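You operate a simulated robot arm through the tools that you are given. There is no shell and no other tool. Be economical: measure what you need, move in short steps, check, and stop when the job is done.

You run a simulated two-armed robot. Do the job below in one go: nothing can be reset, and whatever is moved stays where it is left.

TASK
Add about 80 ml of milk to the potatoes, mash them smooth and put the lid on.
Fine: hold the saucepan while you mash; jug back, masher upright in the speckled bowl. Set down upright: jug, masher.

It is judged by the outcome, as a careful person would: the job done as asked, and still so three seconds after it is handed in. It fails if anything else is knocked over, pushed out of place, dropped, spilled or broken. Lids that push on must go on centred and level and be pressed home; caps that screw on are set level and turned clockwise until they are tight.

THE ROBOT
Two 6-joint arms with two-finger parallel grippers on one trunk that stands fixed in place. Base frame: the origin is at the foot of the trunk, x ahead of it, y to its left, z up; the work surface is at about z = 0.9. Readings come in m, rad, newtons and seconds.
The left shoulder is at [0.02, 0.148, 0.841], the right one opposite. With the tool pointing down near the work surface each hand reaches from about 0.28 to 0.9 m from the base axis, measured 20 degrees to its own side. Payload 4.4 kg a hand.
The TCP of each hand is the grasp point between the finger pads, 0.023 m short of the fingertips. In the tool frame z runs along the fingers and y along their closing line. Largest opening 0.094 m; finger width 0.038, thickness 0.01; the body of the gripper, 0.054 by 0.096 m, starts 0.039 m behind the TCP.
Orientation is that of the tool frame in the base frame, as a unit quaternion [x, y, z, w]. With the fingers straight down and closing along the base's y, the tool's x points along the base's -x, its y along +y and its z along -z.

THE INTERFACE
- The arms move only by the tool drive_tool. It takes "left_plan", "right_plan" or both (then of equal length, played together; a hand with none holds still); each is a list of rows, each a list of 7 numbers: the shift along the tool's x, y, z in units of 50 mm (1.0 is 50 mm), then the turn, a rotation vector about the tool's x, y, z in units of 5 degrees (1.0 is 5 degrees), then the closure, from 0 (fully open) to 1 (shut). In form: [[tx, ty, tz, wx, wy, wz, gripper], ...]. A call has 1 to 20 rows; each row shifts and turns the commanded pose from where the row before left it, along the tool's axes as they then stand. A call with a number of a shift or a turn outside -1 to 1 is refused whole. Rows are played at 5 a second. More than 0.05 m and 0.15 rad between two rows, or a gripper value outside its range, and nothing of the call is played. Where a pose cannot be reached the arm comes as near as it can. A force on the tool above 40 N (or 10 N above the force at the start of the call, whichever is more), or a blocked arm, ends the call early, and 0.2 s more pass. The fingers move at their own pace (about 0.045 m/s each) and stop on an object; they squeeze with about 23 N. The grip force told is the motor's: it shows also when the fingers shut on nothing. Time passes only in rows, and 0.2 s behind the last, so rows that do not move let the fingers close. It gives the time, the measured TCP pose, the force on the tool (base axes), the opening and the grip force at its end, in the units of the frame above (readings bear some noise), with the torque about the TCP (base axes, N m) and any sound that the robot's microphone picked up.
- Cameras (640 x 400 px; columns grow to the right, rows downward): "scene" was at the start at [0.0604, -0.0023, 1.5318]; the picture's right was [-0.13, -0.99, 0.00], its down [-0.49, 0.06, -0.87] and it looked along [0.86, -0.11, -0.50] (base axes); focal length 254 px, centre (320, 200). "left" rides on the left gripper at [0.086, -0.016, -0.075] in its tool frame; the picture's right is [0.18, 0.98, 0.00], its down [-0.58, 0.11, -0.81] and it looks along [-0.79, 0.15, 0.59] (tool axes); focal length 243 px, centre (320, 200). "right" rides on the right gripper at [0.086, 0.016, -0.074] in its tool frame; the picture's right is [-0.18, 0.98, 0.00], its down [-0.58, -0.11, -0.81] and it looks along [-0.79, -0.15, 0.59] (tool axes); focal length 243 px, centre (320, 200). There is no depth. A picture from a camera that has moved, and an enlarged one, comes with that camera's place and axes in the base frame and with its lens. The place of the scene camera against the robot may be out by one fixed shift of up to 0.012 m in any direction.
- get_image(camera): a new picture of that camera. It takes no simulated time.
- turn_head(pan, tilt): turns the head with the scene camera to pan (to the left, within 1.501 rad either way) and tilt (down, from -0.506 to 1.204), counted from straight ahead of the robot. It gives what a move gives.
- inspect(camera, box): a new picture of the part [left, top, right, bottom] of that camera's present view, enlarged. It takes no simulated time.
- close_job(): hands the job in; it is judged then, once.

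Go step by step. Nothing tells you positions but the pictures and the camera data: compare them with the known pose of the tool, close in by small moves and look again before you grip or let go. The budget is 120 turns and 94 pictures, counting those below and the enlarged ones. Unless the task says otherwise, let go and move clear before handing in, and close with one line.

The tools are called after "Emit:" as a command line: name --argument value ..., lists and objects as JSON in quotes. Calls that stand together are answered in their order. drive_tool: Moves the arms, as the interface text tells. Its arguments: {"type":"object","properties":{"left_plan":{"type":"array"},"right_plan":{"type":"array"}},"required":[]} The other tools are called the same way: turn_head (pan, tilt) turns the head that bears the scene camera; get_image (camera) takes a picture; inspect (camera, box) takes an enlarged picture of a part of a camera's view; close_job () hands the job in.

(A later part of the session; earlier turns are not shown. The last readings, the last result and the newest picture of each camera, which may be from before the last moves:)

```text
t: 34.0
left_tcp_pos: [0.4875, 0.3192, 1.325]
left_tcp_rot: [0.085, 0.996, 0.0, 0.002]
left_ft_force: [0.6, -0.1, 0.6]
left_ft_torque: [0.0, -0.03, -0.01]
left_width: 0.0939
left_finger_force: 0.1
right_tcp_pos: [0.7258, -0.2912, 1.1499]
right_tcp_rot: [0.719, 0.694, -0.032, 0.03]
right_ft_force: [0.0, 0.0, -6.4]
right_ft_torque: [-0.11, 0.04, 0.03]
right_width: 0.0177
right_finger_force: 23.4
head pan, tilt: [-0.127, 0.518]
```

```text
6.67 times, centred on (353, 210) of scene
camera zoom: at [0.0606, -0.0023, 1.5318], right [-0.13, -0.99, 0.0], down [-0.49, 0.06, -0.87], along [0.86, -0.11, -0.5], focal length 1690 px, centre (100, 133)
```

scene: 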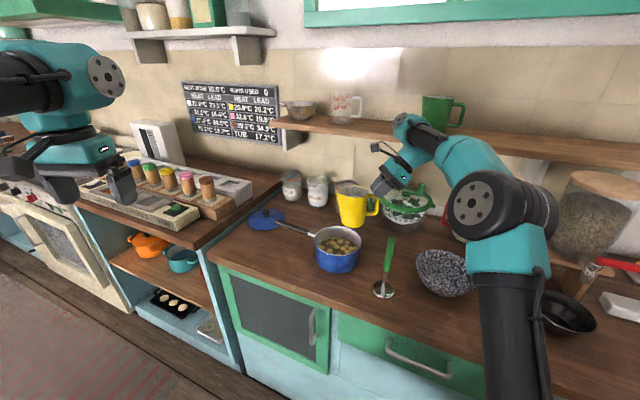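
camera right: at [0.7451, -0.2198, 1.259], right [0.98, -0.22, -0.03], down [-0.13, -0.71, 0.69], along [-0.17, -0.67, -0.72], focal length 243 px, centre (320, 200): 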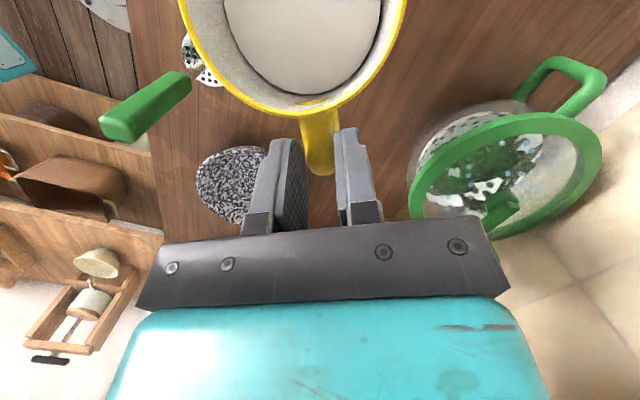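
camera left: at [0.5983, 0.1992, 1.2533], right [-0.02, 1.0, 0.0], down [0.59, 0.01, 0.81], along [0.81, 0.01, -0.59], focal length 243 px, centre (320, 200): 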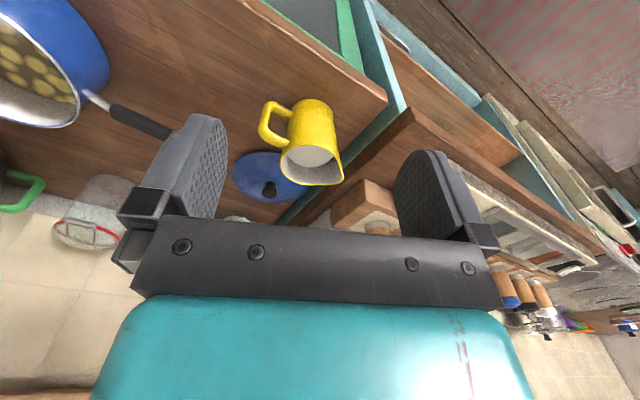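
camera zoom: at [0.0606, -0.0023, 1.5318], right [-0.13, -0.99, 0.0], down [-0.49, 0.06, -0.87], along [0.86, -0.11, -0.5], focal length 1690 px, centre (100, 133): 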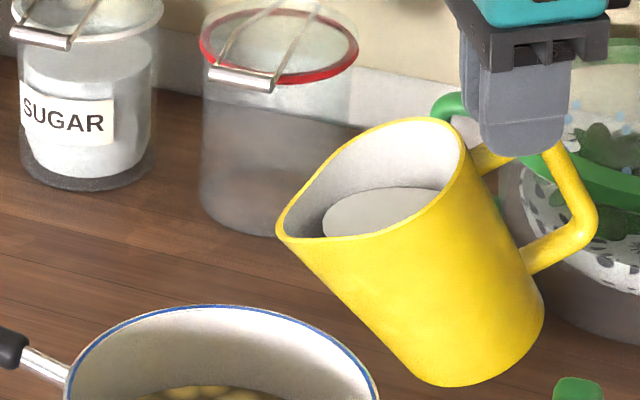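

The milk is almost level with the lip and nothing has poured yet. I go on in 2° steps.

Emit:
drive_tool --right_plan '[[0, 0, 0, 0, -0.4, 0, 1], [0, 0, 0, 0, 0, 0, 1], [0, 0, 0, 0, 0, 0, 1]]'

Emit:
inspect --camera "scene" --box '[305, 190, 401, 250]'

Emit:
drive_tool --right_plan '[[0, 0, 0, 0, -0.4, 0, 1], [0, 0, 0, 0, 0, 0, 1], [0, 0, 0, 0, 0, 0, 1]]'

Emit:
inspect --camera "scene" --box '[305, 190, 401, 250]'

```text
t: 34.8
left_tcp_pos: [0.4884, 0.3206, 1.3247]
left_tcp_rot: [0.084, 0.996, 0.0, 0.001]
left_ft_force: [0.2, 0.0, 0.4]
left_ft_torque: [0.02, -0.01, -0.02]
left_width: 0.0937
left_finger_force: 0.1
right_tcp_pos: [0.7259, -0.2911, 1.1504]
right_tcp_rot: [0.718, 0.693, -0.045, 0.042]
right_ft_force: [0.0, 1.0, -5.6]
right_ft_torque: [-0.13, -0.03, 0.03]
right_width: 0.0177
right_finger_force: 22.8
head pan, tilt: [-0.127, 0.518]
```

```text
6.67 times, centred on (353, 220) of scene
camera zoom: at [0.0606, -0.0023, 1.5318], right [-0.13, -0.99, 0.0], down [-0.49, 0.06, -0.87], along [0.86, -0.11, -0.5], focal length 1690 px, centre (100, 67)
```

zoom: 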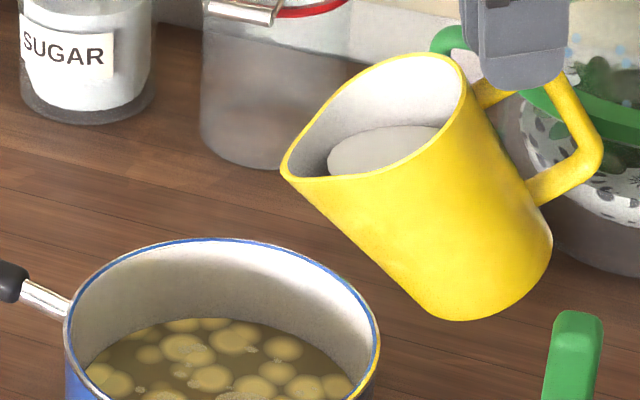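

```text
t: 35.6
left_tcp_pos: [0.4885, 0.3216, 1.3252]
left_tcp_rot: [0.085, 0.996, 0.0, 0.001]
left_ft_force: [-0.1, 0.6, 0.1]
left_ft_torque: [0.01, 0.0, 0.0]
left_width: 0.0938
left_finger_force: 0.1
right_tcp_pos: [0.7259, -0.2911, 1.1507]
right_tcp_rot: [0.717, 0.693, -0.056, 0.054]
right_ft_force: [0.3, 0.4, -5.3]
right_ft_torque: [-0.05, -0.03, 0.01]
right_width: 0.018
right_finger_force: 22.9
head pan, tilt: [-0.127, 0.518]
```

```text
6.67 times, centred on (353, 220) of scene
camera zoom: at [0.0606, -0.0023, 1.5318], right [-0.13, -0.99, 0.0], down [-0.49, 0.06, -0.87], along [0.86, -0.11, -0.5], focal length 1690 px, centre (100, 67)
```

zoom: 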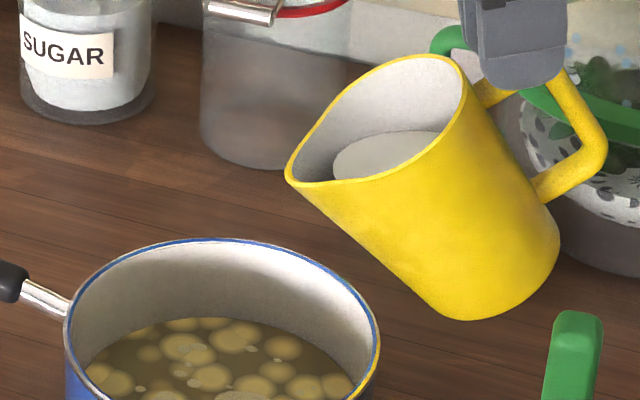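

Still almost no flow, though a few light specks may be showing in the pan. I carry on in small steps.

Emit:
drive_tool --right_plan '[[0, 0, 0, 0, -0.4, 0, 1], [0, 0, 0, 0, 0, 0, 1], [0, 0, 0, 0, 0, 0, 1]]'

Emit:
drive_tool --right_plan '[[0, 0, 0, 0, -0.4, 0, 1], [0, 0, 0, 0, 0, 0, 1]]'

Emit:
inspect --camera "scene" --box '[305, 190, 401, 250]'

```text
t: 36.4
left_tcp_pos: [0.488, 0.3195, 1.3257]
left_tcp_rot: [0.085, 0.996, 0.0, 0.001]
left_ft_force: [0.2, -0.2, 0.9]
left_ft_torque: [0.01, 0.01, 0.01]
left_width: 0.094
left_finger_force: 0.1
right_tcp_pos: [0.7258, -0.2905, 1.1497]
right_tcp_rot: [0.716, 0.692, -0.07, 0.065]
right_ft_force: [0.2, -0.7, -5.5]
right_ft_torque: [-0.06, 0.0, 0.02]
right_width: 0.0179
right_finger_force: 23.2
head pan, tilt: [-0.127, 0.518]
```

```text
t: 37.0
left_tcp_pos: [0.4883, 0.3201, 1.3251]
left_tcp_rot: [0.084, 0.996, 0.0, 0.001]
left_ft_force: [-0.4, -0.1, -1.1]
left_ft_torque: [0.0, -0.02, 0.01]
left_width: 0.0944
left_finger_force: 0.1
right_tcp_pos: [0.7264, -0.291, 1.1516]
right_tcp_rot: [0.715, 0.69, -0.082, 0.078]
right_ft_force: [0.0, 0.2, -5.4]
right_ft_torque: [-0.07, -0.02, 0.0]
right_width: 0.0178
right_finger_force: 23.2
head pan, tilt: [-0.127, 0.518]
```

```text
6.67 times, centred on (353, 220) of scene
camera zoom: at [0.0605, -0.0023, 1.5318], right [-0.13, -0.99, 0.0], down [-0.49, 0.06, -0.87], along [0.86, -0.11, -0.5], focal length 1690 px, centre (100, 67)
```

zoom: 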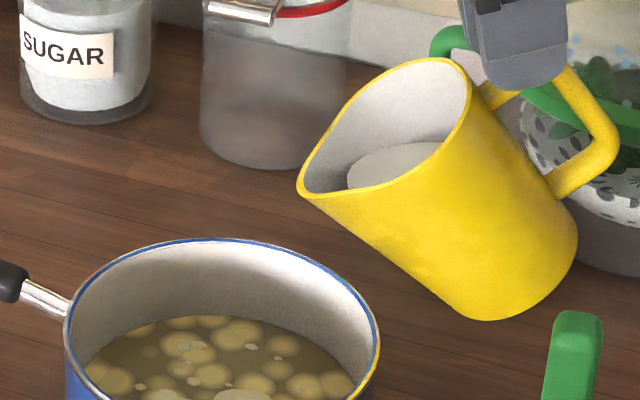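

Milk is now going in: the pan looks milky and the level in the jug is receding. I weigh it at this pose.

Emit:
drive_tool --right_plan '[[0, 0, 0, 0, 0, 0, 1]]'

Emit:
drive_tool --right_plan '[[0, 0, 0, 0, 0, 0, 1]]'

Emit:
drive_tool --right_plan '[[0, 0, 0, 0, 0, 0, 1]]'

Emit:
drive_tool --right_plan '[[0, 0, 0, 0, 0, 0, 1]]'

Emit:
drive_tool --right_plan '[[0, 0, 0, 0, 0, 0, 1]]'

Emit:
drive_tool --right_plan '[[0, 0, 0, 0, 0, 0, 1]]'

Emit:
drive_tool --right_plan '[[0, 0, 0, 0, 0, 0, 1]]'

Emit:
drive_tool --right_plan '[[0, 0, 0, 0, 0, 0, 1]]'

Emit:
drive_tool --right_plan '[[0, 0, 0, 0, 0, 0, 1]]'

Emit:
drive_tool --right_plan '[[0, 0, 0, 0, 0, 0, 1]]'

Emit:
inspect --camera "scene" --box '[305, 200, 401, 260]'

```text
t: 37.4
left_tcp_pos: [0.4873, 0.3204, 1.3251]
left_tcp_rot: [0.084, 0.996, -0.001, 0.0]
left_ft_force: [0.2, 0.2, 0.1]
left_ft_torque: [0.02, -0.01, 0.0]
left_width: 0.0942
left_finger_force: 0.1
right_tcp_pos: [0.7279, -0.2918, 1.1506]
right_tcp_rot: [0.715, 0.69, -0.082, 0.078]
right_ft_force: [0.3, 0.7, -5.7]
right_ft_torque: [-0.06, -0.03, -0.03]
right_width: 0.018
right_finger_force: 22.9
head pan, tilt: [-0.127, 0.518]
```

```text
t: 37.8
left_tcp_pos: [0.4874, 0.3191, 1.3252]
left_tcp_rot: [0.084, 0.996, 0.0, 0.001]
left_ft_force: [0.1, 0.0, -0.4]
left_ft_torque: [-0.04, 0.01, -0.04]
left_width: 0.0936
left_finger_force: 0.0
right_tcp_pos: [0.7257, -0.2917, 1.1508]
right_tcp_rot: [0.715, 0.69, -0.082, 0.077]
right_ft_force: [-0.1, 0.2, -5.0]
right_ft_torque: [-0.01, -0.01, 0.0]
right_width: 0.0178
right_finger_force: 22.9
head pan, tilt: [-0.127, 0.518]
```

```text
t: 38.2
left_tcp_pos: [0.4879, 0.3209, 1.3251]
left_tcp_rot: [0.085, 0.996, 0.0, 0.002]
left_ft_force: [-0.1, 0.4, 0.4]
left_ft_torque: [0.0, 0.02, -0.03]
left_width: 0.0938
left_finger_force: 0.1
right_tcp_pos: [0.7268, -0.2923, 1.1508]
right_tcp_rot: [0.714, 0.691, -0.082, 0.079]
right_ft_force: [0.0, 1.2, -5.1]
right_ft_torque: [-0.07, -0.03, 0.03]
right_width: 0.0181
right_finger_force: 22.9
head pan, tilt: [-0.127, 0.518]
```

```text
t: 38.6
left_tcp_pos: [0.489, 0.3216, 1.3233]
left_tcp_rot: [0.085, 0.996, 0.0, 0.001]
left_ft_force: [0.1, -0.1, -0.1]
left_ft_torque: [-0.01, -0.04, -0.05]
left_width: 0.0938
left_finger_force: 0.1
right_tcp_pos: [0.7271, -0.2909, 1.1507]
right_tcp_rot: [0.715, 0.69, -0.082, 0.078]
right_ft_force: [-0.3, 0.4, -5.0]
right_ft_torque: [-0.02, 0.0, 0.02]
right_width: 0.018
right_finger_force: 23.3
head pan, tilt: [-0.127, 0.518]
```

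```text
t: 39.0
left_tcp_pos: [0.4892, 0.3196, 1.325]
left_tcp_rot: [0.085, 0.996, 0.0, 0.0]
left_ft_force: [0.2, -0.5, 0.1]
left_ft_torque: [-0.01, 0.03, -0.01]
left_width: 0.0941
left_finger_force: 0.0
right_tcp_pos: [0.7272, -0.2919, 1.1504]
right_tcp_rot: [0.715, 0.69, -0.082, 0.078]
right_ft_force: [0.2, -0.5, -5.7]
right_ft_torque: [-0.06, 0.01, -0.02]
right_width: 0.0177
right_finger_force: 22.5
head pan, tilt: [-0.127, 0.518]
```

```text
t: 39.4
left_tcp_pos: [0.4881, 0.3207, 1.3246]
left_tcp_rot: [0.084, 0.996, 0.0, 0.001]
left_ft_force: [0.0, -0.6, 0.0]
left_ft_torque: [-0.01, -0.02, 0.0]
left_width: 0.0938
left_finger_force: 0.0
right_tcp_pos: [0.7266, -0.2916, 1.1519]
right_tcp_rot: [0.715, 0.69, -0.082, 0.078]
right_ft_force: [0.2, -0.1, -5.3]
right_ft_torque: [-0.05, -0.02, -0.01]
right_width: 0.0177
right_finger_force: 22.6
head pan, tilt: [-0.127, 0.518]
```

```text
t: 39.8
left_tcp_pos: [0.4883, 0.3197, 1.3257]
left_tcp_rot: [0.084, 0.996, 0.0, 0.0]
left_ft_force: [0.1, 0.2, -1.0]
left_ft_torque: [-0.02, -0.03, 0.0]
left_width: 0.0942
left_finger_force: 0.0
right_tcp_pos: [0.7263, -0.2919, 1.1507]
right_tcp_rot: [0.715, 0.69, -0.082, 0.078]
right_ft_force: [0.3, 0.1, -6.0]
right_ft_torque: [-0.04, 0.01, 0.0]
right_width: 0.0177
right_finger_force: 23.0
head pan, tilt: [-0.127, 0.518]
```

```text
t: 40.2
left_tcp_pos: [0.4883, 0.3209, 1.3259]
left_tcp_rot: [0.084, 0.996, -0.001, 0.0]
left_ft_force: [0.5, -0.2, 0.0]
left_ft_torque: [0.0, 0.02, -0.01]
left_width: 0.094
left_finger_force: 0.0
right_tcp_pos: [0.7268, -0.2916, 1.1517]
right_tcp_rot: [0.715, 0.69, -0.083, 0.079]
right_ft_force: [0.2, 0.1, -5.1]
right_ft_torque: [-0.08, 0.01, -0.01]
right_width: 0.0181
right_finger_force: 23.4
head pan, tilt: [-0.127, 0.518]
```

```text
t: 40.6
left_tcp_pos: [0.488, 0.3194, 1.3262]
left_tcp_rot: [0.085, 0.996, -0.001, 0.001]
left_ft_force: [-0.2, 0.0, 0.1]
left_ft_torque: [-0.01, 0.0, -0.02]
left_width: 0.0941
left_finger_force: 0.0
right_tcp_pos: [0.7268, -0.2914, 1.1505]
right_tcp_rot: [0.715, 0.69, -0.082, 0.078]
right_ft_force: [-0.9, -0.8, -5.0]
right_ft_torque: [-0.02, 0.0, 0.02]
right_width: 0.0179
right_finger_force: 23.7
head pan, tilt: [-0.127, 0.518]
```

```text
t: 41.0
left_tcp_pos: [0.4886, 0.3204, 1.3254]
left_tcp_rot: [0.085, 0.996, 0.0, 0.001]
left_ft_force: [0.5, 0.8, 0.4]
left_ft_torque: [0.0, -0.03, 0.01]
left_width: 0.0938
left_finger_force: 0.1
right_tcp_pos: [0.7266, -0.2915, 1.1507]
right_tcp_rot: [0.715, 0.69, -0.081, 0.078]
right_ft_force: [0.1, 0.3, -5.5]
right_ft_torque: [-0.04, -0.02, 0.03]
right_width: 0.018
right_finger_force: 22.9
head pan, tilt: [-0.127, 0.518]
```

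```text
6.67 times, centred on (353, 230) of scene
camera zoom: at [0.0605, -0.0023, 1.5318], right [-0.13, -0.99, 0.0], down [-0.49, 0.06, -0.87], along [0.86, -0.11, -0.5], focal length 1690 px, centre (100, 0)
```

zoom: 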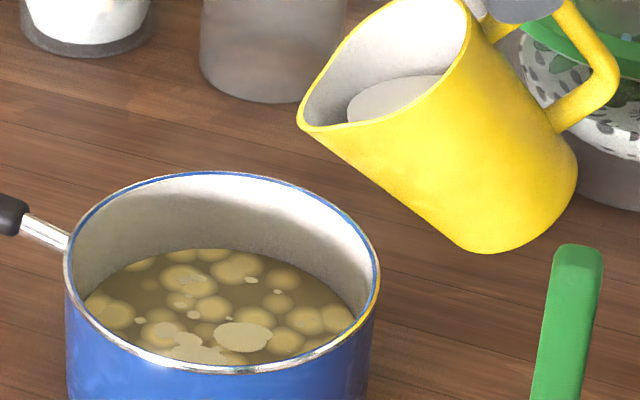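

The weight is now about 5.35 N against 5.86 N, so roughly 50 ml are in. I tilt 3° more and weigh again.

Emit:
drive_tool --right_plan '[[0, 0, 0, 0, -0.3, 0, 1], [0, 0, 0, 0, -0.3, 0, 1], [0, 0, 0, 0, 0, 0, 1], [0, 0, 0, 0, 0, 0, 1]]'

Emit:
drive_tool --right_plan '[[0, 0, 0, 0, 0, 0, 1]]'

Emit:
drive_tool --right_plan '[[0, 0, 0, 0, 0, 0, 1]]'

Emit:
drive_tool --right_plan '[[0, 0, 0, 0, 0, 0, 1]]'

Emit:
drive_tool --right_plan '[[0, 0, 0, 0, 0, 0, 1]]'

Emit:
drive_tool --right_plan '[[0, 0, 0, 0, 0, 0, 1]]'

Emit:
drive_tool --right_plan '[[0, 0, 0, 0, 0, 0, 1]]'

Emit:
drive_tool --right_plan '[[0, 0, 0, 0, 0, 0, 1]]'

Emit:
drive_tool --right_plan '[[0, 0, 0, 0, 0, 0, 1]]'

Emit:
drive_tool --right_plan '[[0, 0, 0, 0, 0, 0, 1]]'

Emit:
drive_tool --right_plan '[[0, 0, 0, 0, 0, 0, 1]]'

Emit:
inspect --camera "scene" --box '[305, 200, 401, 260]'

```text
t: 42.0
left_tcp_pos: [0.4881, 0.3205, 1.3248]
left_tcp_rot: [0.084, 0.996, 0.0, 0.001]
left_ft_force: [0.1, -0.4, 0.1]
left_ft_torque: [0.03, -0.01, 0.01]
left_width: 0.094
left_finger_force: 0.0
right_tcp_pos: [0.7261, -0.2902, 1.151]
right_tcp_rot: [0.713, 0.687, -0.1, 0.096]
right_ft_force: [0.0, -0.4, -5.1]
right_ft_torque: [0.02, -0.01, -0.05]
right_width: 0.0178
right_finger_force: 23.0
head pan, tilt: [-0.127, 0.518]
```

```text
t: 42.4
left_tcp_pos: [0.4876, 0.3199, 1.325]
left_tcp_rot: [0.085, 0.996, -0.001, 0.001]
left_ft_force: [0.7, 0.2, 0.5]
left_ft_torque: [0.0, 0.02, -0.01]
left_width: 0.094
left_finger_force: 0.1
right_tcp_pos: [0.7252, -0.2926, 1.1503]
right_tcp_rot: [0.712, 0.688, -0.101, 0.096]
right_ft_force: [0.4, 0.1, -4.7]
right_ft_torque: [-0.06, -0.02, 0.01]
right_width: 0.0177
right_finger_force: 23.1
head pan, tilt: [-0.127, 0.518]
```

```text
t: 42.8
left_tcp_pos: [0.4886, 0.3199, 1.3254]
left_tcp_rot: [0.084, 0.996, 0.0, 0.0]
left_ft_force: [0.9, 0.5, -0.4]
left_ft_torque: [0.02, 0.01, 0.02]
left_width: 0.094
left_finger_force: 0.2
right_tcp_pos: [0.7258, -0.2917, 1.1508]
right_tcp_rot: [0.712, 0.688, -0.101, 0.096]
right_ft_force: [-0.1, -0.2, -5.7]
right_ft_torque: [-0.01, -0.01, 0.04]
right_width: 0.0181
right_finger_force: 23.2
head pan, tilt: [-0.127, 0.518]
```

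```text
t: 43.2
left_tcp_pos: [0.4869, 0.3201, 1.3252]
left_tcp_rot: [0.084, 0.996, 0.0, 0.001]
left_ft_force: [0.5, 0.0, 0.0]
left_ft_torque: [0.01, 0.02, 0.01]
left_width: 0.0937
left_finger_force: 0.0
right_tcp_pos: [0.7262, -0.2922, 1.1498]
right_tcp_rot: [0.713, 0.688, -0.1, 0.096]
right_ft_force: [-0.6, 0.1, -4.7]
right_ft_torque: [-0.06, 0.0, 0.0]
right_width: 0.018
right_finger_force: 23.1
head pan, tilt: [-0.127, 0.518]
```

```text
t: 43.6
left_tcp_pos: [0.4864, 0.3214, 1.3248]
left_tcp_rot: [0.084, 0.996, 0.0, 0.0]
left_ft_force: [-0.4, 0.6, -0.5]
left_ft_torque: [0.0, 0.01, -0.02]
left_width: 0.094
left_finger_force: 0.1
right_tcp_pos: [0.7262, -0.2918, 1.1514]
right_tcp_rot: [0.713, 0.688, -0.101, 0.096]
right_ft_force: [0.6, 0.4, -4.5]
right_ft_torque: [-0.04, -0.01, 0.04]
right_width: 0.0178
right_finger_force: 22.7
head pan, tilt: [-0.127, 0.518]
```

```text
t: 44.0
left_tcp_pos: [0.4866, 0.3205, 1.3244]
left_tcp_rot: [0.084, 0.996, 0.0, 0.001]
left_ft_force: [0.7, -0.3, -0.1]
left_ft_torque: [-0.03, -0.02, 0.01]
left_width: 0.0939
left_finger_force: 0.1
right_tcp_pos: [0.7269, -0.2918, 1.1516]
right_tcp_rot: [0.713, 0.687, -0.101, 0.096]
right_ft_force: [0.6, 1.1, -5.3]
right_ft_torque: [-0.06, -0.03, 0.01]
right_width: 0.018
right_finger_force: 23.0
head pan, tilt: [-0.127, 0.518]
```

```text
t: 44.4
left_tcp_pos: [0.4881, 0.32, 1.325]
left_tcp_rot: [0.085, 0.996, -0.001, 0.001]
left_ft_force: [0.6, -0.3, 0.4]
left_ft_torque: [0.01, 0.0, 0.0]
left_width: 0.094
left_finger_force: 0.0
right_tcp_pos: [0.7255, -0.2915, 1.1509]
right_tcp_rot: [0.712, 0.688, -0.101, 0.096]
right_ft_force: [-0.6, 0.3, -5.4]
right_ft_torque: [-0.03, -0.01, 0.02]
right_width: 0.0179
right_finger_force: 23.2
head pan, tilt: [-0.127, 0.518]
```

```text
t: 44.8
left_tcp_pos: [0.4879, 0.3182, 1.3245]
left_tcp_rot: [0.084, 0.996, 0.0, 0.001]
left_ft_force: [0.6, -0.3, 0.2]
left_ft_torque: [0.02, 0.06, 0.01]
left_width: 0.0941
left_finger_force: 0.0
right_tcp_pos: [0.7265, -0.2921, 1.1506]
right_tcp_rot: [0.712, 0.688, -0.1, 0.096]
right_ft_force: [-0.3, -0.7, -4.8]
right_ft_torque: [-0.01, -0.01, 0.03]
right_width: 0.0179
right_finger_force: 23.3
head pan, tilt: [-0.127, 0.518]
```

```text
t: 45.2
left_tcp_pos: [0.4877, 0.3215, 1.3259]
left_tcp_rot: [0.085, 0.996, 0.0, 0.0]
left_ft_force: [0.0, 0.9, 0.4]
left_ft_torque: [0.0, 0.01, -0.01]
left_width: 0.094
left_finger_force: 0.2
right_tcp_pos: [0.7259, -0.291, 1.1513]
right_tcp_rot: [0.713, 0.688, -0.101, 0.095]
right_ft_force: [-0.8, 0.1, -5.7]
right_ft_torque: [-0.04, 0.0, 0.0]
right_width: 0.018
right_finger_force: 22.9
head pan, tilt: [-0.127, 0.518]
```

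```text
t: 45.6
left_tcp_pos: [0.488, 0.3212, 1.325]
left_tcp_rot: [0.084, 0.996, 0.001, 0.001]
left_ft_force: [0.1, -0.4, -0.2]
left_ft_torque: [-0.01, -0.04, -0.01]
left_width: 0.0941
left_finger_force: 0.0
right_tcp_pos: [0.7255, -0.2912, 1.1513]
right_tcp_rot: [0.712, 0.688, -0.101, 0.095]
right_ft_force: [-0.6, 0.0, -4.8]
right_ft_torque: [-0.01, 0.01, 0.02]
right_width: 0.0179
right_finger_force: 22.8
head pan, tilt: [-0.127, 0.518]
```

```text
t: 46.0
left_tcp_pos: [0.4888, 0.3203, 1.3241]
left_tcp_rot: [0.085, 0.996, 0.0, 0.0]
left_ft_force: [-0.7, 0.7, -0.2]
left_ft_torque: [-0.02, 0.02, 0.0]
left_width: 0.094
left_finger_force: 0.0
right_tcp_pos: [0.7267, -0.2914, 1.1514]
right_tcp_rot: [0.713, 0.688, -0.101, 0.096]
right_ft_force: [0.0, 0.7, -4.9]
right_ft_torque: [-0.01, 0.01, 0.02]
right_width: 0.018
right_finger_force: 23.0
head pan, tilt: [-0.127, 0.518]
```

```text
6.67 times, centred on (353, 230) of scene
camera zoom: at [0.0605, -0.0023, 1.5318], right [-0.13, -0.99, 0.0], down [-0.49, 0.06, -0.87], along [0.86, -0.11, -0.5], focal length 1690 px, centre (100, 0)
```

zoom: 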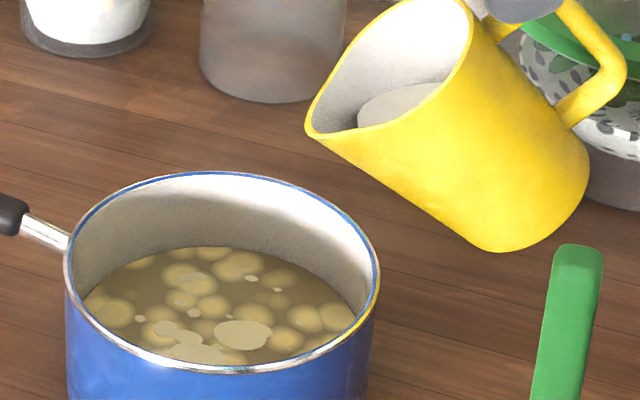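

About 80 ml are in (5.05 N, down 0.81 N). I tilt the jug back level and lift.

Emit:
drive_tool --right_plan '[[0, 0, 0, 0, 1, 0, 1], [0, 0, 0, 0, 1, 0, 1], [0, 0, -0.2, 0, 0.9, 0, 1], [0, 0, -0.2, 0, 0.9, 0, 1], [0, 0, -0.2, 0, 0.9, 0, 1], [0, 0, 0, 0, 0.9, 0, 1], [0, 0, 0, 0, 0.9, 0, 1], [0, 0, 0, 0, 0.9, 0, 1], [0, 0, 0, 0, 0.9, 0, 1], [0, 0, 0, 0, 0.9, 0, 1], [0, 0, 0, 0, 0.8, 0, 1], [0, 0, 0, 0, 0.5, 0, 1], [0, 0, 0, 0, 0, 0, 1]]'

Emit:
inspect --camera "scene" --box '[290, 150, 450, 270]'

Emit:
drive_tool --right_plan '[[0, 0, 0, 0, 0, 0, 1]]'

Emit:
drive_tool --right_plan '[[0, 0, 0, 0, 0, 0, 1]]'

Emit:
drive_tool --right_plan '[[0, 0, 0, 0, 0, 0, 1]]'

Emit:
drive_tool --right_plan '[[0, 0, 0, 0, 0, 0, 1]]'

Emit:
drive_tool --right_plan '[[0, 0, 0, 0, 0, 0, 1]]'

Emit:
drive_tool --right_plan '[[0, 0, 0, 0, 0, 0, 1]]'

Emit:
drive_tool --right_plan '[[0, 0, 0, 0, 0, 0, 1]]'

Emit:
drive_tool --right_plan '[[0, 0, 0, 0, 0, 0, 1]]'

Emit:
drive_tool --right_plan '[[0, 0, 0, 0, 0, 0, 1]]'

Emit:
drive_tool --right_plan '[[0, 0, 0, 0, 0, 0, 1]]'

```text
t: 48.8
left_tcp_pos: [0.4884, 0.3212, 1.3248]
left_tcp_rot: [0.085, 0.996, 0.0, 0.001]
left_ft_force: [0.4, -0.1, 0.7]
left_ft_torque: [-0.01, 0.0, 0.0]
left_width: 0.0939
left_finger_force: 0.0
right_tcp_pos: [0.7275, -0.2913, 1.1807]
right_tcp_rot: [0.684, 0.659, 0.225, -0.218]
right_ft_force: [-0.6, 0.0, -5.7]
right_ft_torque: [-0.38, 0.02, 0.02]
right_width: 0.0182
right_finger_force: 22.5
head pan, tilt: [-0.127, 0.518]
```

```text
3.33 times, centred on (370, 210) of scene
camera zoom: at [0.0605, -0.0023, 1.5318], right [-0.13, -0.99, 0.0], down [-0.49, 0.06, -0.87], along [0.86, -0.11, -0.5], focal length 845 px, centre (153, 167)
```

zoom: 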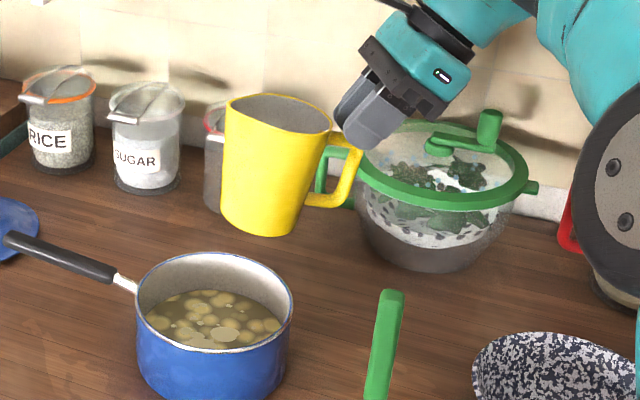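

```text
t: 49.2
left_tcp_pos: [0.4883, 0.3193, 1.3245]
left_tcp_rot: [0.084, 0.996, 0.0, 0.001]
left_ft_force: [0.3, -0.2, 0.6]
left_ft_torque: [0.03, -0.03, -0.01]
left_width: 0.0938
left_finger_force: 0.0
right_tcp_pos: [0.7262, -0.2915, 1.1809]
right_tcp_rot: [0.683, 0.659, 0.224, -0.218]
right_ft_force: [0.0, 0.2, -4.6]
right_ft_torque: [-0.38, 0.01, 0.0]
right_width: 0.0179
right_finger_force: 22.6
head pan, tilt: [-0.127, 0.518]
```

```text
t: 49.6
left_tcp_pos: [0.4897, 0.3197, 1.3251]
left_tcp_rot: [0.085, 0.996, 0.0, 0.001]
left_ft_force: [0.3, 0.0, 0.2]
left_ft_torque: [0.0, -0.02, -0.01]
left_width: 0.0939
left_finger_force: 0.0
right_tcp_pos: [0.7265, -0.292, 1.1803]
right_tcp_rot: [0.683, 0.659, 0.225, -0.219]
right_ft_force: [0.8, 0.1, -5.9]
right_ft_torque: [-0.37, 0.01, 0.04]
right_width: 0.0179
right_finger_force: 23.2
head pan, tilt: [-0.127, 0.518]
```

```text
t: 50.0
left_tcp_pos: [0.4868, 0.3202, 1.3253]
left_tcp_rot: [0.085, 0.996, 0.0, 0.0]
left_ft_force: [-0.7, 0.2, -0.1]
left_ft_torque: [0.02, 0.01, 0.02]
left_width: 0.0939
left_finger_force: 0.1
right_tcp_pos: [0.7261, -0.2916, 1.1806]
right_tcp_rot: [0.684, 0.659, 0.225, -0.218]
right_ft_force: [0.3, 0.7, -5.3]
right_ft_torque: [-0.37, 0.01, -0.03]
right_width: 0.0178
right_finger_force: 23.2
head pan, tilt: [-0.127, 0.518]
```

```text
t: 50.4
left_tcp_pos: [0.487, 0.3204, 1.3249]
left_tcp_rot: [0.084, 0.996, 0.0, 0.001]
left_ft_force: [0.6, 0.8, -1.2]
left_ft_torque: [-0.01, -0.02, -0.01]
left_width: 0.0939
left_finger_force: 0.1
right_tcp_pos: [0.7258, -0.2915, 1.1807]
right_tcp_rot: [0.683, 0.66, 0.224, -0.218]
right_ft_force: [1.1, 0.4, -4.8]
right_ft_torque: [-0.35, 0.03, 0.02]
right_width: 0.018
right_finger_force: 23.2
head pan, tilt: [-0.127, 0.518]
```

```text
t: 50.8
left_tcp_pos: [0.4877, 0.3193, 1.3253]
left_tcp_rot: [0.085, 0.996, 0.0, 0.001]
left_ft_force: [0.4, -0.9, 0.0]
left_ft_torque: [-0.03, -0.01, -0.02]
left_width: 0.0941
left_finger_force: 0.1
right_tcp_pos: [0.7267, -0.2915, 1.18]
right_tcp_rot: [0.684, 0.659, 0.225, -0.217]
right_ft_force: [0.7, 0.4, -5.3]
right_ft_torque: [-0.38, 0.01, 0.0]
right_width: 0.018
right_finger_force: 22.9
head pan, tilt: [-0.127, 0.518]
```

```text
t: 51.2
left_tcp_pos: [0.489, 0.3192, 1.3244]
left_tcp_rot: [0.085, 0.996, -0.001, 0.001]
left_ft_force: [-0.3, 0.1, 0.2]
left_ft_torque: [0.04, -0.02, -0.01]
left_width: 0.0942
left_finger_force: 0.1
right_tcp_pos: [0.7271, -0.2905, 1.1803]
right_tcp_rot: [0.684, 0.659, 0.226, -0.218]
right_ft_force: [0.4, 0.3, -5.3]
right_ft_torque: [-0.38, -0.01, 0.01]
right_width: 0.0177
right_finger_force: 22.3
head pan, tilt: [-0.127, 0.518]
```

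```text
t: 51.6
left_tcp_pos: [0.4884, 0.3196, 1.3247]
left_tcp_rot: [0.085, 0.996, -0.001, 0.0]
left_ft_force: [-0.6, -0.3, 0.3]
left_ft_torque: [0.0, 0.0, -0.01]
left_width: 0.0938
left_finger_force: 0.1
right_tcp_pos: [0.7272, -0.2915, 1.181]
right_tcp_rot: [0.684, 0.66, 0.224, -0.217]
right_ft_force: [0.4, -0.4, -5.7]
right_ft_torque: [-0.44, 0.01, 0.03]
right_width: 0.0178
right_finger_force: 22.5
head pan, tilt: [-0.127, 0.518]
```

```text
t: 52.0
left_tcp_pos: [0.4888, 0.3214, 1.3242]
left_tcp_rot: [0.085, 0.996, 0.0, 0.001]
left_ft_force: [-0.3, 0.0, 0.3]
left_ft_torque: [-0.02, -0.01, -0.04]
left_width: 0.094
left_finger_force: 0.0
right_tcp_pos: [0.7265, -0.2904, 1.1822]
right_tcp_rot: [0.684, 0.659, 0.225, -0.217]
right_ft_force: [0.8, 0.6, -4.5]
right_ft_torque: [-0.4, 0.04, 0.0]
right_width: 0.0177
right_finger_force: 22.8
head pan, tilt: [-0.127, 0.518]
```

```text
t: 52.4
left_tcp_pos: [0.489, 0.3204, 1.3254]
left_tcp_rot: [0.084, 0.996, 0.0, 0.0]
left_ft_force: [-0.3, 0.0, 0.2]
left_ft_torque: [0.01, -0.01, 0.03]
left_width: 0.0939
left_finger_force: 0.1
right_tcp_pos: [0.7266, -0.2918, 1.1811]
right_tcp_rot: [0.683, 0.66, 0.225, -0.218]
right_ft_force: [0.0, 0.4, -5.6]
right_ft_torque: [-0.39, 0.0, -0.01]
right_width: 0.0175
right_finger_force: 22.9
head pan, tilt: [-0.127, 0.518]
```

```text
t: 52.8
left_tcp_pos: [0.4887, 0.3207, 1.3257]
left_tcp_rot: [0.085, 0.996, 0.0, 0.001]
left_ft_force: [0.3, 0.6, -0.2]
left_ft_torque: [0.01, 0.02, -0.02]
left_width: 0.0941
left_finger_force: 0.0
right_tcp_pos: [0.7282, -0.2912, 1.1804]
right_tcp_rot: [0.684, 0.659, 0.225, -0.219]
right_ft_force: [-0.6, -0.2, -5.3]
right_ft_torque: [-0.36, 0.03, 0.03]
right_width: 0.0178
right_finger_force: 22.8
head pan, tilt: [-0.127, 0.518]
```

The jug is upright again, leaning back a few degrees. The readings give roughly 70–80 ml poured, so I compare the milk level by camera.

Emit:
get_image --camera "right"

```text
60 pictures are left
camera right: at [0.7435, -0.2678, 1.2921], right [0.98, -0.18, -0.11], down [-0.14, -0.94, 0.3], along [-0.16, -0.28, -0.95], focal length 243 px, centre (320, 200)
```

right: 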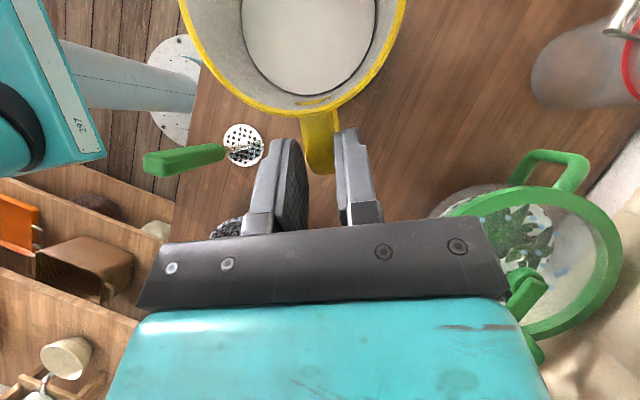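

Weight and geometry both put the poured amount near 70 ml. I repeat the same tilt with 1.5° extra for the last 10 ml and return to an attitude 5° less leaned back.

Emit:
drive_tool --right_plan '[[0, 0, 0, 0, -0.5, 0, 1], [0, 0, 0, 0, -0.9, 0, 1], [0, 0, 0, 0, -0.9, 0, 1], [0, 0, 0, 0, -0.9, 0, 1], [0, 0, 0, 0, -0.9, 0, 1], [0, 0, 0, 0, -0.9, 0, 1], [0, 0, 0, 0, -0.9, 0, 1], [0, 0, 0.2, 0, -0.9, 0, 1], [0, 0, 0.2, 0, -0.9, 0, 1], [0, 0, 0.2, 0, -0.9, 0, 1], [0, 0, 0, 0, -0.9, 0, 1], [0, 0, 0, 0, -0.9, 0, 1], [0, 0, 0, 0, -0.3, 0, 1], [0, 0, 0, 0, -0.2, 0, 1], [0, 0, 0, 0, 0, 0, 1], [0, 0, 0, 0, 0, 0, 1], [0, 0, 0, 0, 0, 0, 1], [0, 0, 0, 0, 0, 0, 1]]'

Emit:
inspect --camera "scene" --box '[305, 200, 401, 260]'

Emit:
drive_tool --right_plan '[[0, 0, 0, 0, 0.8, 0, 1], [0, 0, 0, 0, 0.9, 0, 1], [0, 0, -0.2, 0, 0.9, 0, 1], [0, 0, -0.2, 0, 0.9, 0, 1], [0, 0, -0.2, 0, 0.9, 0, 1], [0, 0, 0, 0, 0.9, 0, 1], [0, 0, 0, 0, 0.9, 0, 1], [0, 0, 0, 0, 0.9, 0, 1], [0, 0, 0, 0, 0.9, 0, 1], [0, 0, 0, 0, 0.9, 0, 1], [0, 0, 0, 0, 0.7, 0, 1], [0, 0, 0, 0, 0.4, 0, 1], [0, 0, 0, 0, 0, 0, 1], [0, 0, 0, 0, 0, 0, 1]]'

Emit:
inspect --camera "scene" --box '[290, 150, 450, 270]'

```text
t: 56.6
left_tcp_pos: [0.4886, 0.3203, 1.3252]
left_tcp_rot: [0.085, 0.996, -0.001, 0.001]
left_ft_force: [-0.2, -0.6, 0.1]
left_ft_torque: [-0.01, -0.02, 0.0]
left_width: 0.0938
left_finger_force: 0.1
right_tcp_pos: [0.7272, -0.2897, 1.1507]
right_tcp_rot: [0.711, 0.686, -0.113, 0.108]
right_ft_force: [-0.7, -0.7, -4.6]
right_ft_torque: [0.02, 0.02, -0.01]
right_width: 0.0178
right_finger_force: 22.7
head pan, tilt: [-0.127, 0.518]
```

```text
6.67 times, centred on (353, 230) of scene
camera zoom: at [0.0605, -0.0023, 1.5318], right [-0.13, -0.99, 0.0], down [-0.49, 0.06, -0.87], along [0.86, -0.11, -0.5], focal length 1690 px, centre (100, 0)
```

zoom: 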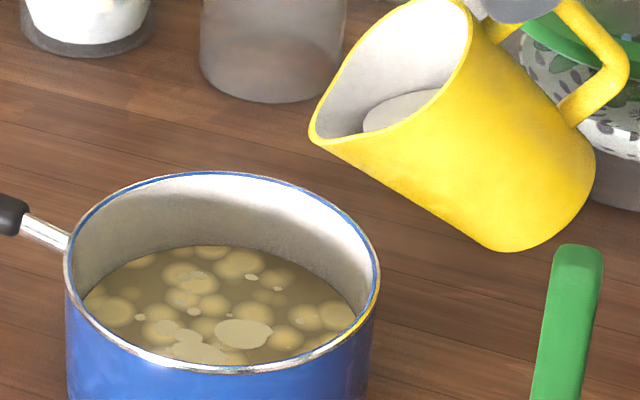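

```text
t: 59.6
left_tcp_pos: [0.4884, 0.3208, 1.3243]
left_tcp_rot: [0.084, 0.996, -0.001, 0.001]
left_ft_force: [0.0, -0.5, -0.1]
left_ft_torque: [-0.01, 0.01, 0.0]
left_width: 0.0941
left_finger_force: 0.0
right_tcp_pos: [0.727, -0.2882, 1.1801]
right_tcp_rot: [0.692, 0.667, 0.198, -0.192]
right_ft_force: [0.5, -0.4, -4.6]
right_ft_torque: [-0.31, 0.03, 0.0]
right_width: 0.018
right_finger_force: 22.8
head pan, tilt: [-0.127, 0.518]
```

```text
3.33 times, centred on (370, 210) of scene
camera zoom: at [0.0605, -0.0023, 1.5318], right [-0.13, -0.99, 0.0], down [-0.49, 0.06, -0.87], along [0.86, -0.11, -0.5], focal length 845 px, centre (153, 167)
```

zoom: 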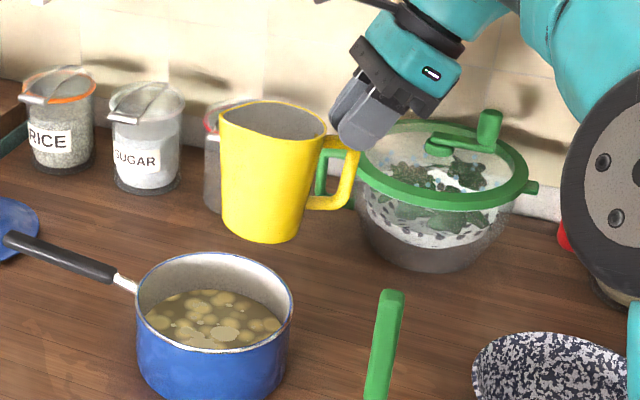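

About 80 ml are in and the jug is level. I turn it back and carry it to above its old place.

Emit:
drive_tool --right_plan '[[0, 0, 0, -0.2, 0, 0.31, 1], [0, 0, 0, -0.394, 0, 0.63, 1], [0, 0, 0, -0.394, 0, 0.63, 1], [0, 0, 0, -0.394, 0, 0.63, 1], [0, 0, 0, -0.394, 0, 0.63, 1], [0, 0, 0, -0.394, 0, 0.63, 1], [0, 0, 0, -0.394, 0, 0.63, 1], [0, 0, 0, -0.2, 0, 0.31, 1], [0, 0, 0, 0, 0, 0, 1]]'

Emit:
drive_tool --right_plan '[[0.188, -0.075, 0.145, 0, 0, 0, 1], [0.376, -0.151, 0.2906, 0, 0, 0, 1], [0.376, -0.151, 0.2906, 0, 0, 0, 1], [0.376, -0.151, 0.2906, 0, 0, 0, 1], [0.376, -0.151, 0.2906, 0, 0, 0, 1], [0.376, -0.151, 0.2906, 0, 0, 0, 1], [0.376, -0.151, 0.2906, 0, 0, 0, 1], [0.376, -0.151, 0.2906, 0, 0, 0, 1], [0.376, -0.151, 0.2906, 0, 0, 0, 1], [0.376, -0.151, 0.2906, 0, 0, 0, 1], [0.376, -0.151, 0.2906, 0, 0, 0, 1], [0.376, -0.151, 0.2906, 0, 0, 0, 1], [0.376, -0.151, 0.2906, 0, 0, 0, 1], [0.376, -0.151, 0.2906, 0, 0, 0, 1], [0.376, -0.151, 0.2906, 0, 0, 0, 1], [0.376, -0.151, 0.2906, 0, 0, 0, 1], [0.376, -0.151, 0.2906, 0, 0, 0, 1], [0.188, -0.075, 0.145, 0, 0, 0, 1], [0, 0, 0, 0, 0, 0, 1]]'

Emit:
inspect --camera "scene" --box '[180, 130, 340, 250]'

```text
t: 61.6
left_tcp_pos: [0.4876, 0.3194, 1.3247]
left_tcp_rot: [0.084, 0.996, 0.0, 0.0]
left_ft_force: [0.1, -0.3, 0.2]
left_ft_torque: [0.0, 0.01, 0.01]
left_width: 0.094
left_finger_force: 0.0
right_tcp_pos: [0.7259, -0.2873, 1.181]
right_tcp_rot: [0.824, 0.495, 0.236, -0.142]
right_ft_force: [0.3, 0.0, -5.1]
right_ft_torque: [-0.28, 0.18, 0.01]
right_width: 0.0178
right_finger_force: 22.9
head pan, tilt: [-0.127, 0.518]
```

```text
t: 65.6
left_tcp_pos: [0.489, 0.3208, 1.3258]
left_tcp_rot: [0.084, 0.996, 0.0, 0.0]
left_ft_force: [0.1, 0.2, -0.2]
left_ft_torque: [-0.02, 0.01, 0.0]
left_width: 0.094
left_finger_force: 0.1
right_tcp_pos: [0.8019, 0.1279, 1.1405]
right_tcp_rot: [0.824, 0.496, 0.236, -0.141]
right_ft_force: [0.3, -0.8, -5.2]
right_ft_torque: [-0.27, 0.16, 0.0]
right_width: 0.0178
right_finger_force: 22.7
head pan, tilt: [-0.127, 0.518]
```

```text
3.33 times, centred on (260, 190) of scene
camera zoom: at [0.0605, -0.0023, 1.5318], right [-0.13, -0.99, 0.0], down [-0.49, 0.06, -0.87], along [0.86, -0.11, -0.5], focal length 845 px, centre (520, 233)
```

zoom: 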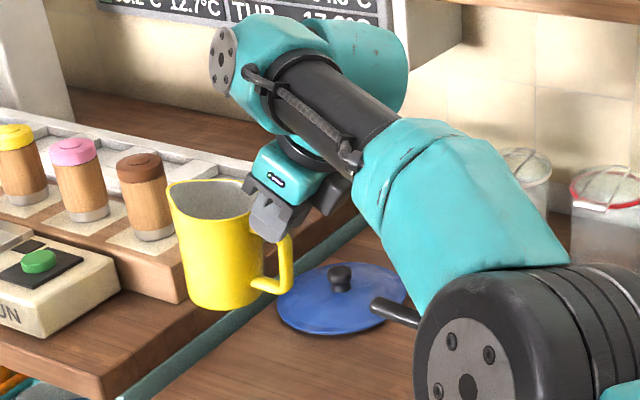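

The jug is level over its old spot. I lower it.

Emit:
drive_tool --right_plan '[[-0.256, 0, 0.41, 0, 0, 0, 1], [-0.256, 0, 0.41, 0, 0, 0, 1], [-0.256, 0, 0.41, 0, 0, 0, 1], [-0.256, 0, 0.41, 0, 0, 0, 1], [-0.256, 0, 0.41, 0, 0, 0, 1], [-0.256, 0, 0.41, 0, 0, 0, 1], [-0.053, 0, 0.085, 0, 0, 0, 1], [-0.053, 0, 0.085, 0, 0, 0, 1], [0, 0, 0, 0, 0, 0, 1]]'

Emit:
drive_tool --right_plan '[[-0.042, 0, 0.068, 0, 0, 0, 1], [0, 0, 0, 0, 0, 0, 1]]'

Emit:
inspect --camera "scene" --box '[190, 190, 310, 280]'

```text
t: 67.6
left_tcp_pos: [0.4878, 0.32, 1.3245]
left_tcp_rot: [0.084, 0.996, 0.001, 0.001]
left_ft_force: [-0.2, 0.5, 0.7]
left_ft_torque: [-0.03, -0.03, 0.0]
left_width: 0.0939
left_finger_force: 0.1
right_tcp_pos: [0.8032, 0.1278, 0.9856]
right_tcp_rot: [0.824, 0.495, 0.237, -0.142]
right_ft_force: [-2.1, -6.9, 19.7]
right_ft_torque: [0.46, -0.41, -0.09]
right_width: 0.0181
right_finger_force: 23.1
head pan, tilt: [-0.127, 0.518]
```

```text
t: 68.2
left_tcp_pos: [0.4868, 0.3205, 1.3256]
left_tcp_rot: [0.085, 0.996, 0.0, 0.0]
left_ft_force: [0.8, -0.3, -0.2]
left_ft_torque: [0.0, 0.01, 0.0]
left_width: 0.0939
left_finger_force: 0.0
right_tcp_pos: [0.8026, 0.1271, 0.9812]
right_tcp_rot: [0.824, 0.495, 0.235, -0.142]
right_ft_force: [-0.2, -6.2, 13.7]
right_ft_torque: [0.25, -0.4, -0.2]
right_width: 0.018
right_finger_force: 22.9
head pan, tilt: [-0.127, 0.518]
```

```text
4.44 times, centred on (250, 235) of scene
camera zoom: at [0.0602, -0.0025, 1.5318], right [-0.13, -0.99, 0.0], down [-0.49, 0.06, -0.87], along [0.86, -0.11, -0.5], focal length 1127 px, centre (631, 44)
```

zoom: 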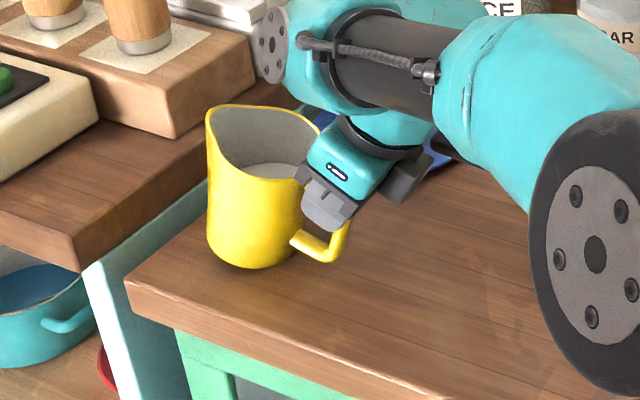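

There is already 14 N of contact and the jug looks leaned back in the grip. I look from the hand before doing anything else.

Emit:
get_image --camera "right"

Emit:
inspect --camera "left" --box '[160, 40, 480, 240]'

```text
55 pictures are left
camera right: at [0.8322, 0.149, 1.0898], right [0.79, -0.6, -0.1], down [-0.53, -0.76, 0.38], along [-0.3, -0.25, -0.92], focal length 243 px, centre (320, 200)
```

right: 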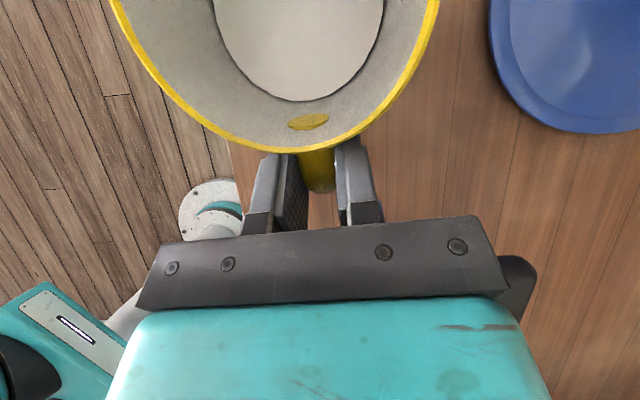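

```text
2.00 times, centred on (320, 140) of left
camera zoom: at [0.3991, 0.3175, 1.4008], right [-0.02, 1.0, 0.0], down [0.59, 0.01, 0.81], along [0.81, 0.01, -0.59], focal length 485 px, centre (320, 320)
```

zoom: 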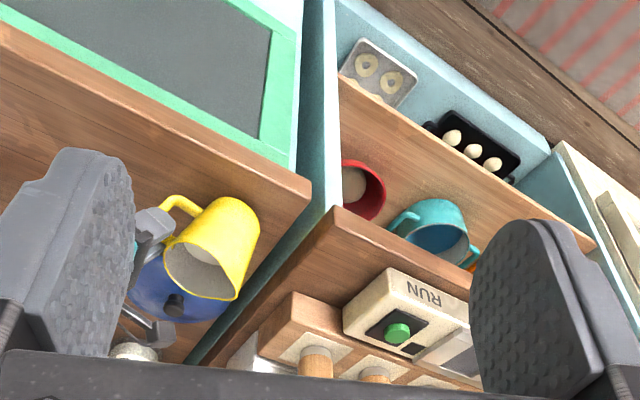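

Pressing on the handle tipped the jug back by about 8° on its near edge. I rotate it forward about that edge while easing the pressure.

Emit:
drive_tool --right_plan '[[0.064, 0, 0.005, 0, -0.4, 0, 1], [0.064, 0, 0.005, 0, -0.4, 0, 1], [0.064, 0, 0.005, 0, -0.4, 0, 1], [0.064, 0, 0.005, 0, -0.4, 0, 1], [0, 0, 0, 0, 0, 0, 1]]'

Emit:
inspect --camera "scene" --box '[190, 190, 310, 280]'

Emit:
inspect --camera "left" --box '[220, 100, 320, 210]'

```text
t: 69.4
left_tcp_pos: [0.4871, 0.3204, 1.326]
left_tcp_rot: [0.084, 0.996, 0.0, 0.001]
left_ft_force: [0.9, 0.2, -0.2]
left_ft_torque: [0.0, 0.02, 0.02]
left_width: 0.0942
left_finger_force: 0.2
right_tcp_pos: [0.8066, 0.1375, 0.988]
right_tcp_rot: [0.839, 0.504, 0.178, -0.107]
right_ft_force: [1.2, -4.1, 12.9]
right_ft_torque: [0.26, -0.39, -0.13]
right_width: 0.0181
right_finger_force: 23.4
head pan, tilt: [-0.127, 0.518]
```

```text
4.44 times, centred on (250, 235) of scene
camera zoom: at [0.0601, -0.0024, 1.5318], right [-0.13, -0.99, 0.0], down [-0.49, 0.06, -0.87], along [0.86, -0.11, -0.5], focal length 1127 px, centre (631, 44)
```

zoom: 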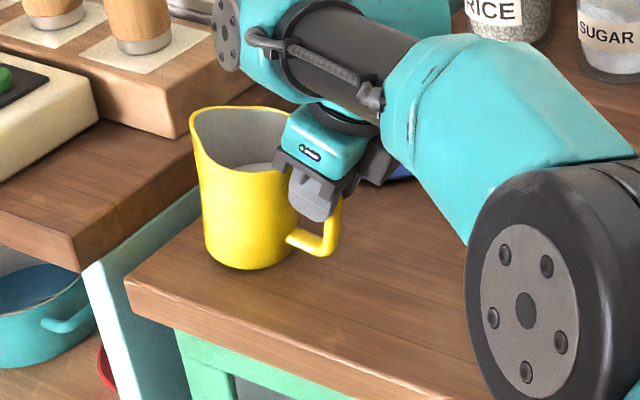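

```text
3.64 times, centred on (270, 155) of left
camera zoom: at [0.3991, 0.3175, 1.4008], right [-0.02, 1.0, 0.0], down [0.59, 0.01, 0.81], along [0.81, 0.01, -0.59], focal length 882 px, centre (502, 364)
```

zoom: 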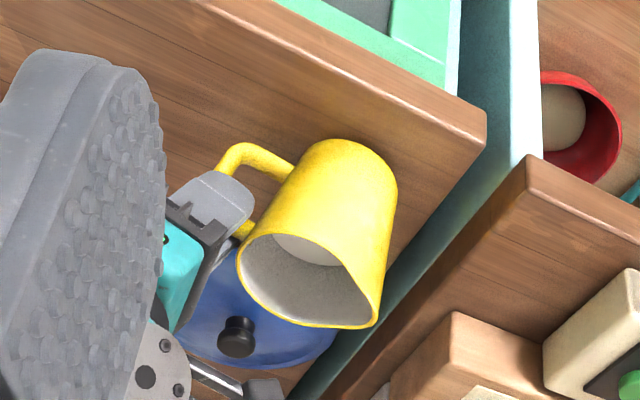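

It is better, but there is still 13 N on the hand. I raise it a few millimetres more while rotating another 4°.

Emit:
drive_tool --right_plan '[[0.045, 0, -0.03, 0, -0.2, 0, 1], [0.045, 0, -0.03, 0, -0.2, 0, 1], [0.045, 0, -0.03, 0, -0.2, 0, 1], [0.045, 0, -0.03, 0, -0.2, 0, 1], [0, 0, 0, 0, 0, 0, 1]]'

Emit:
inspect --camera "scene" --box '[190, 190, 310, 280]'

```text
t: 70.6
left_tcp_pos: [0.4887, 0.3205, 1.3251]
left_tcp_rot: [0.084, 0.996, 0.0, 0.001]
left_ft_force: [-0.2, 0.4, 0.5]
left_ft_torque: [0.0, 0.01, 0.0]
left_width: 0.0939
left_finger_force: 0.0
right_tcp_pos: [0.81, 0.1412, 0.9959]
right_tcp_rot: [0.844, 0.507, 0.147, -0.089]
right_ft_force: [-0.6, 0.0, -5.5]
right_ft_torque: [-0.3, 0.14, 0.0]
right_width: 0.0179
right_finger_force: 23.2
head pan, tilt: [-0.127, 0.518]
```

```text
4.44 times, centred on (250, 235) of scene
camera zoom: at [0.0605, -0.0023, 1.5318], right [-0.13, -0.99, 0.0], down [-0.49, 0.06, -0.87], along [0.86, -0.11, -0.5], focal length 1127 px, centre (631, 44)
```

zoom: 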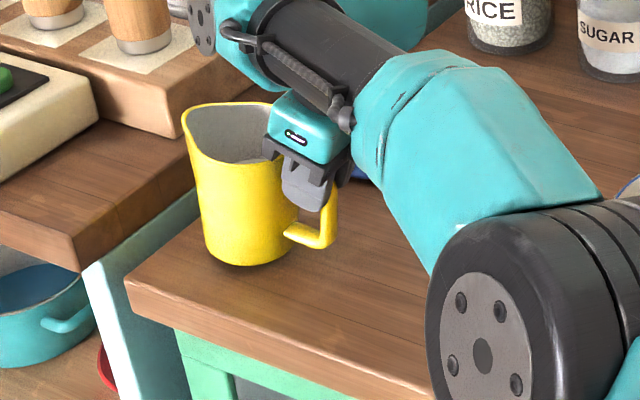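

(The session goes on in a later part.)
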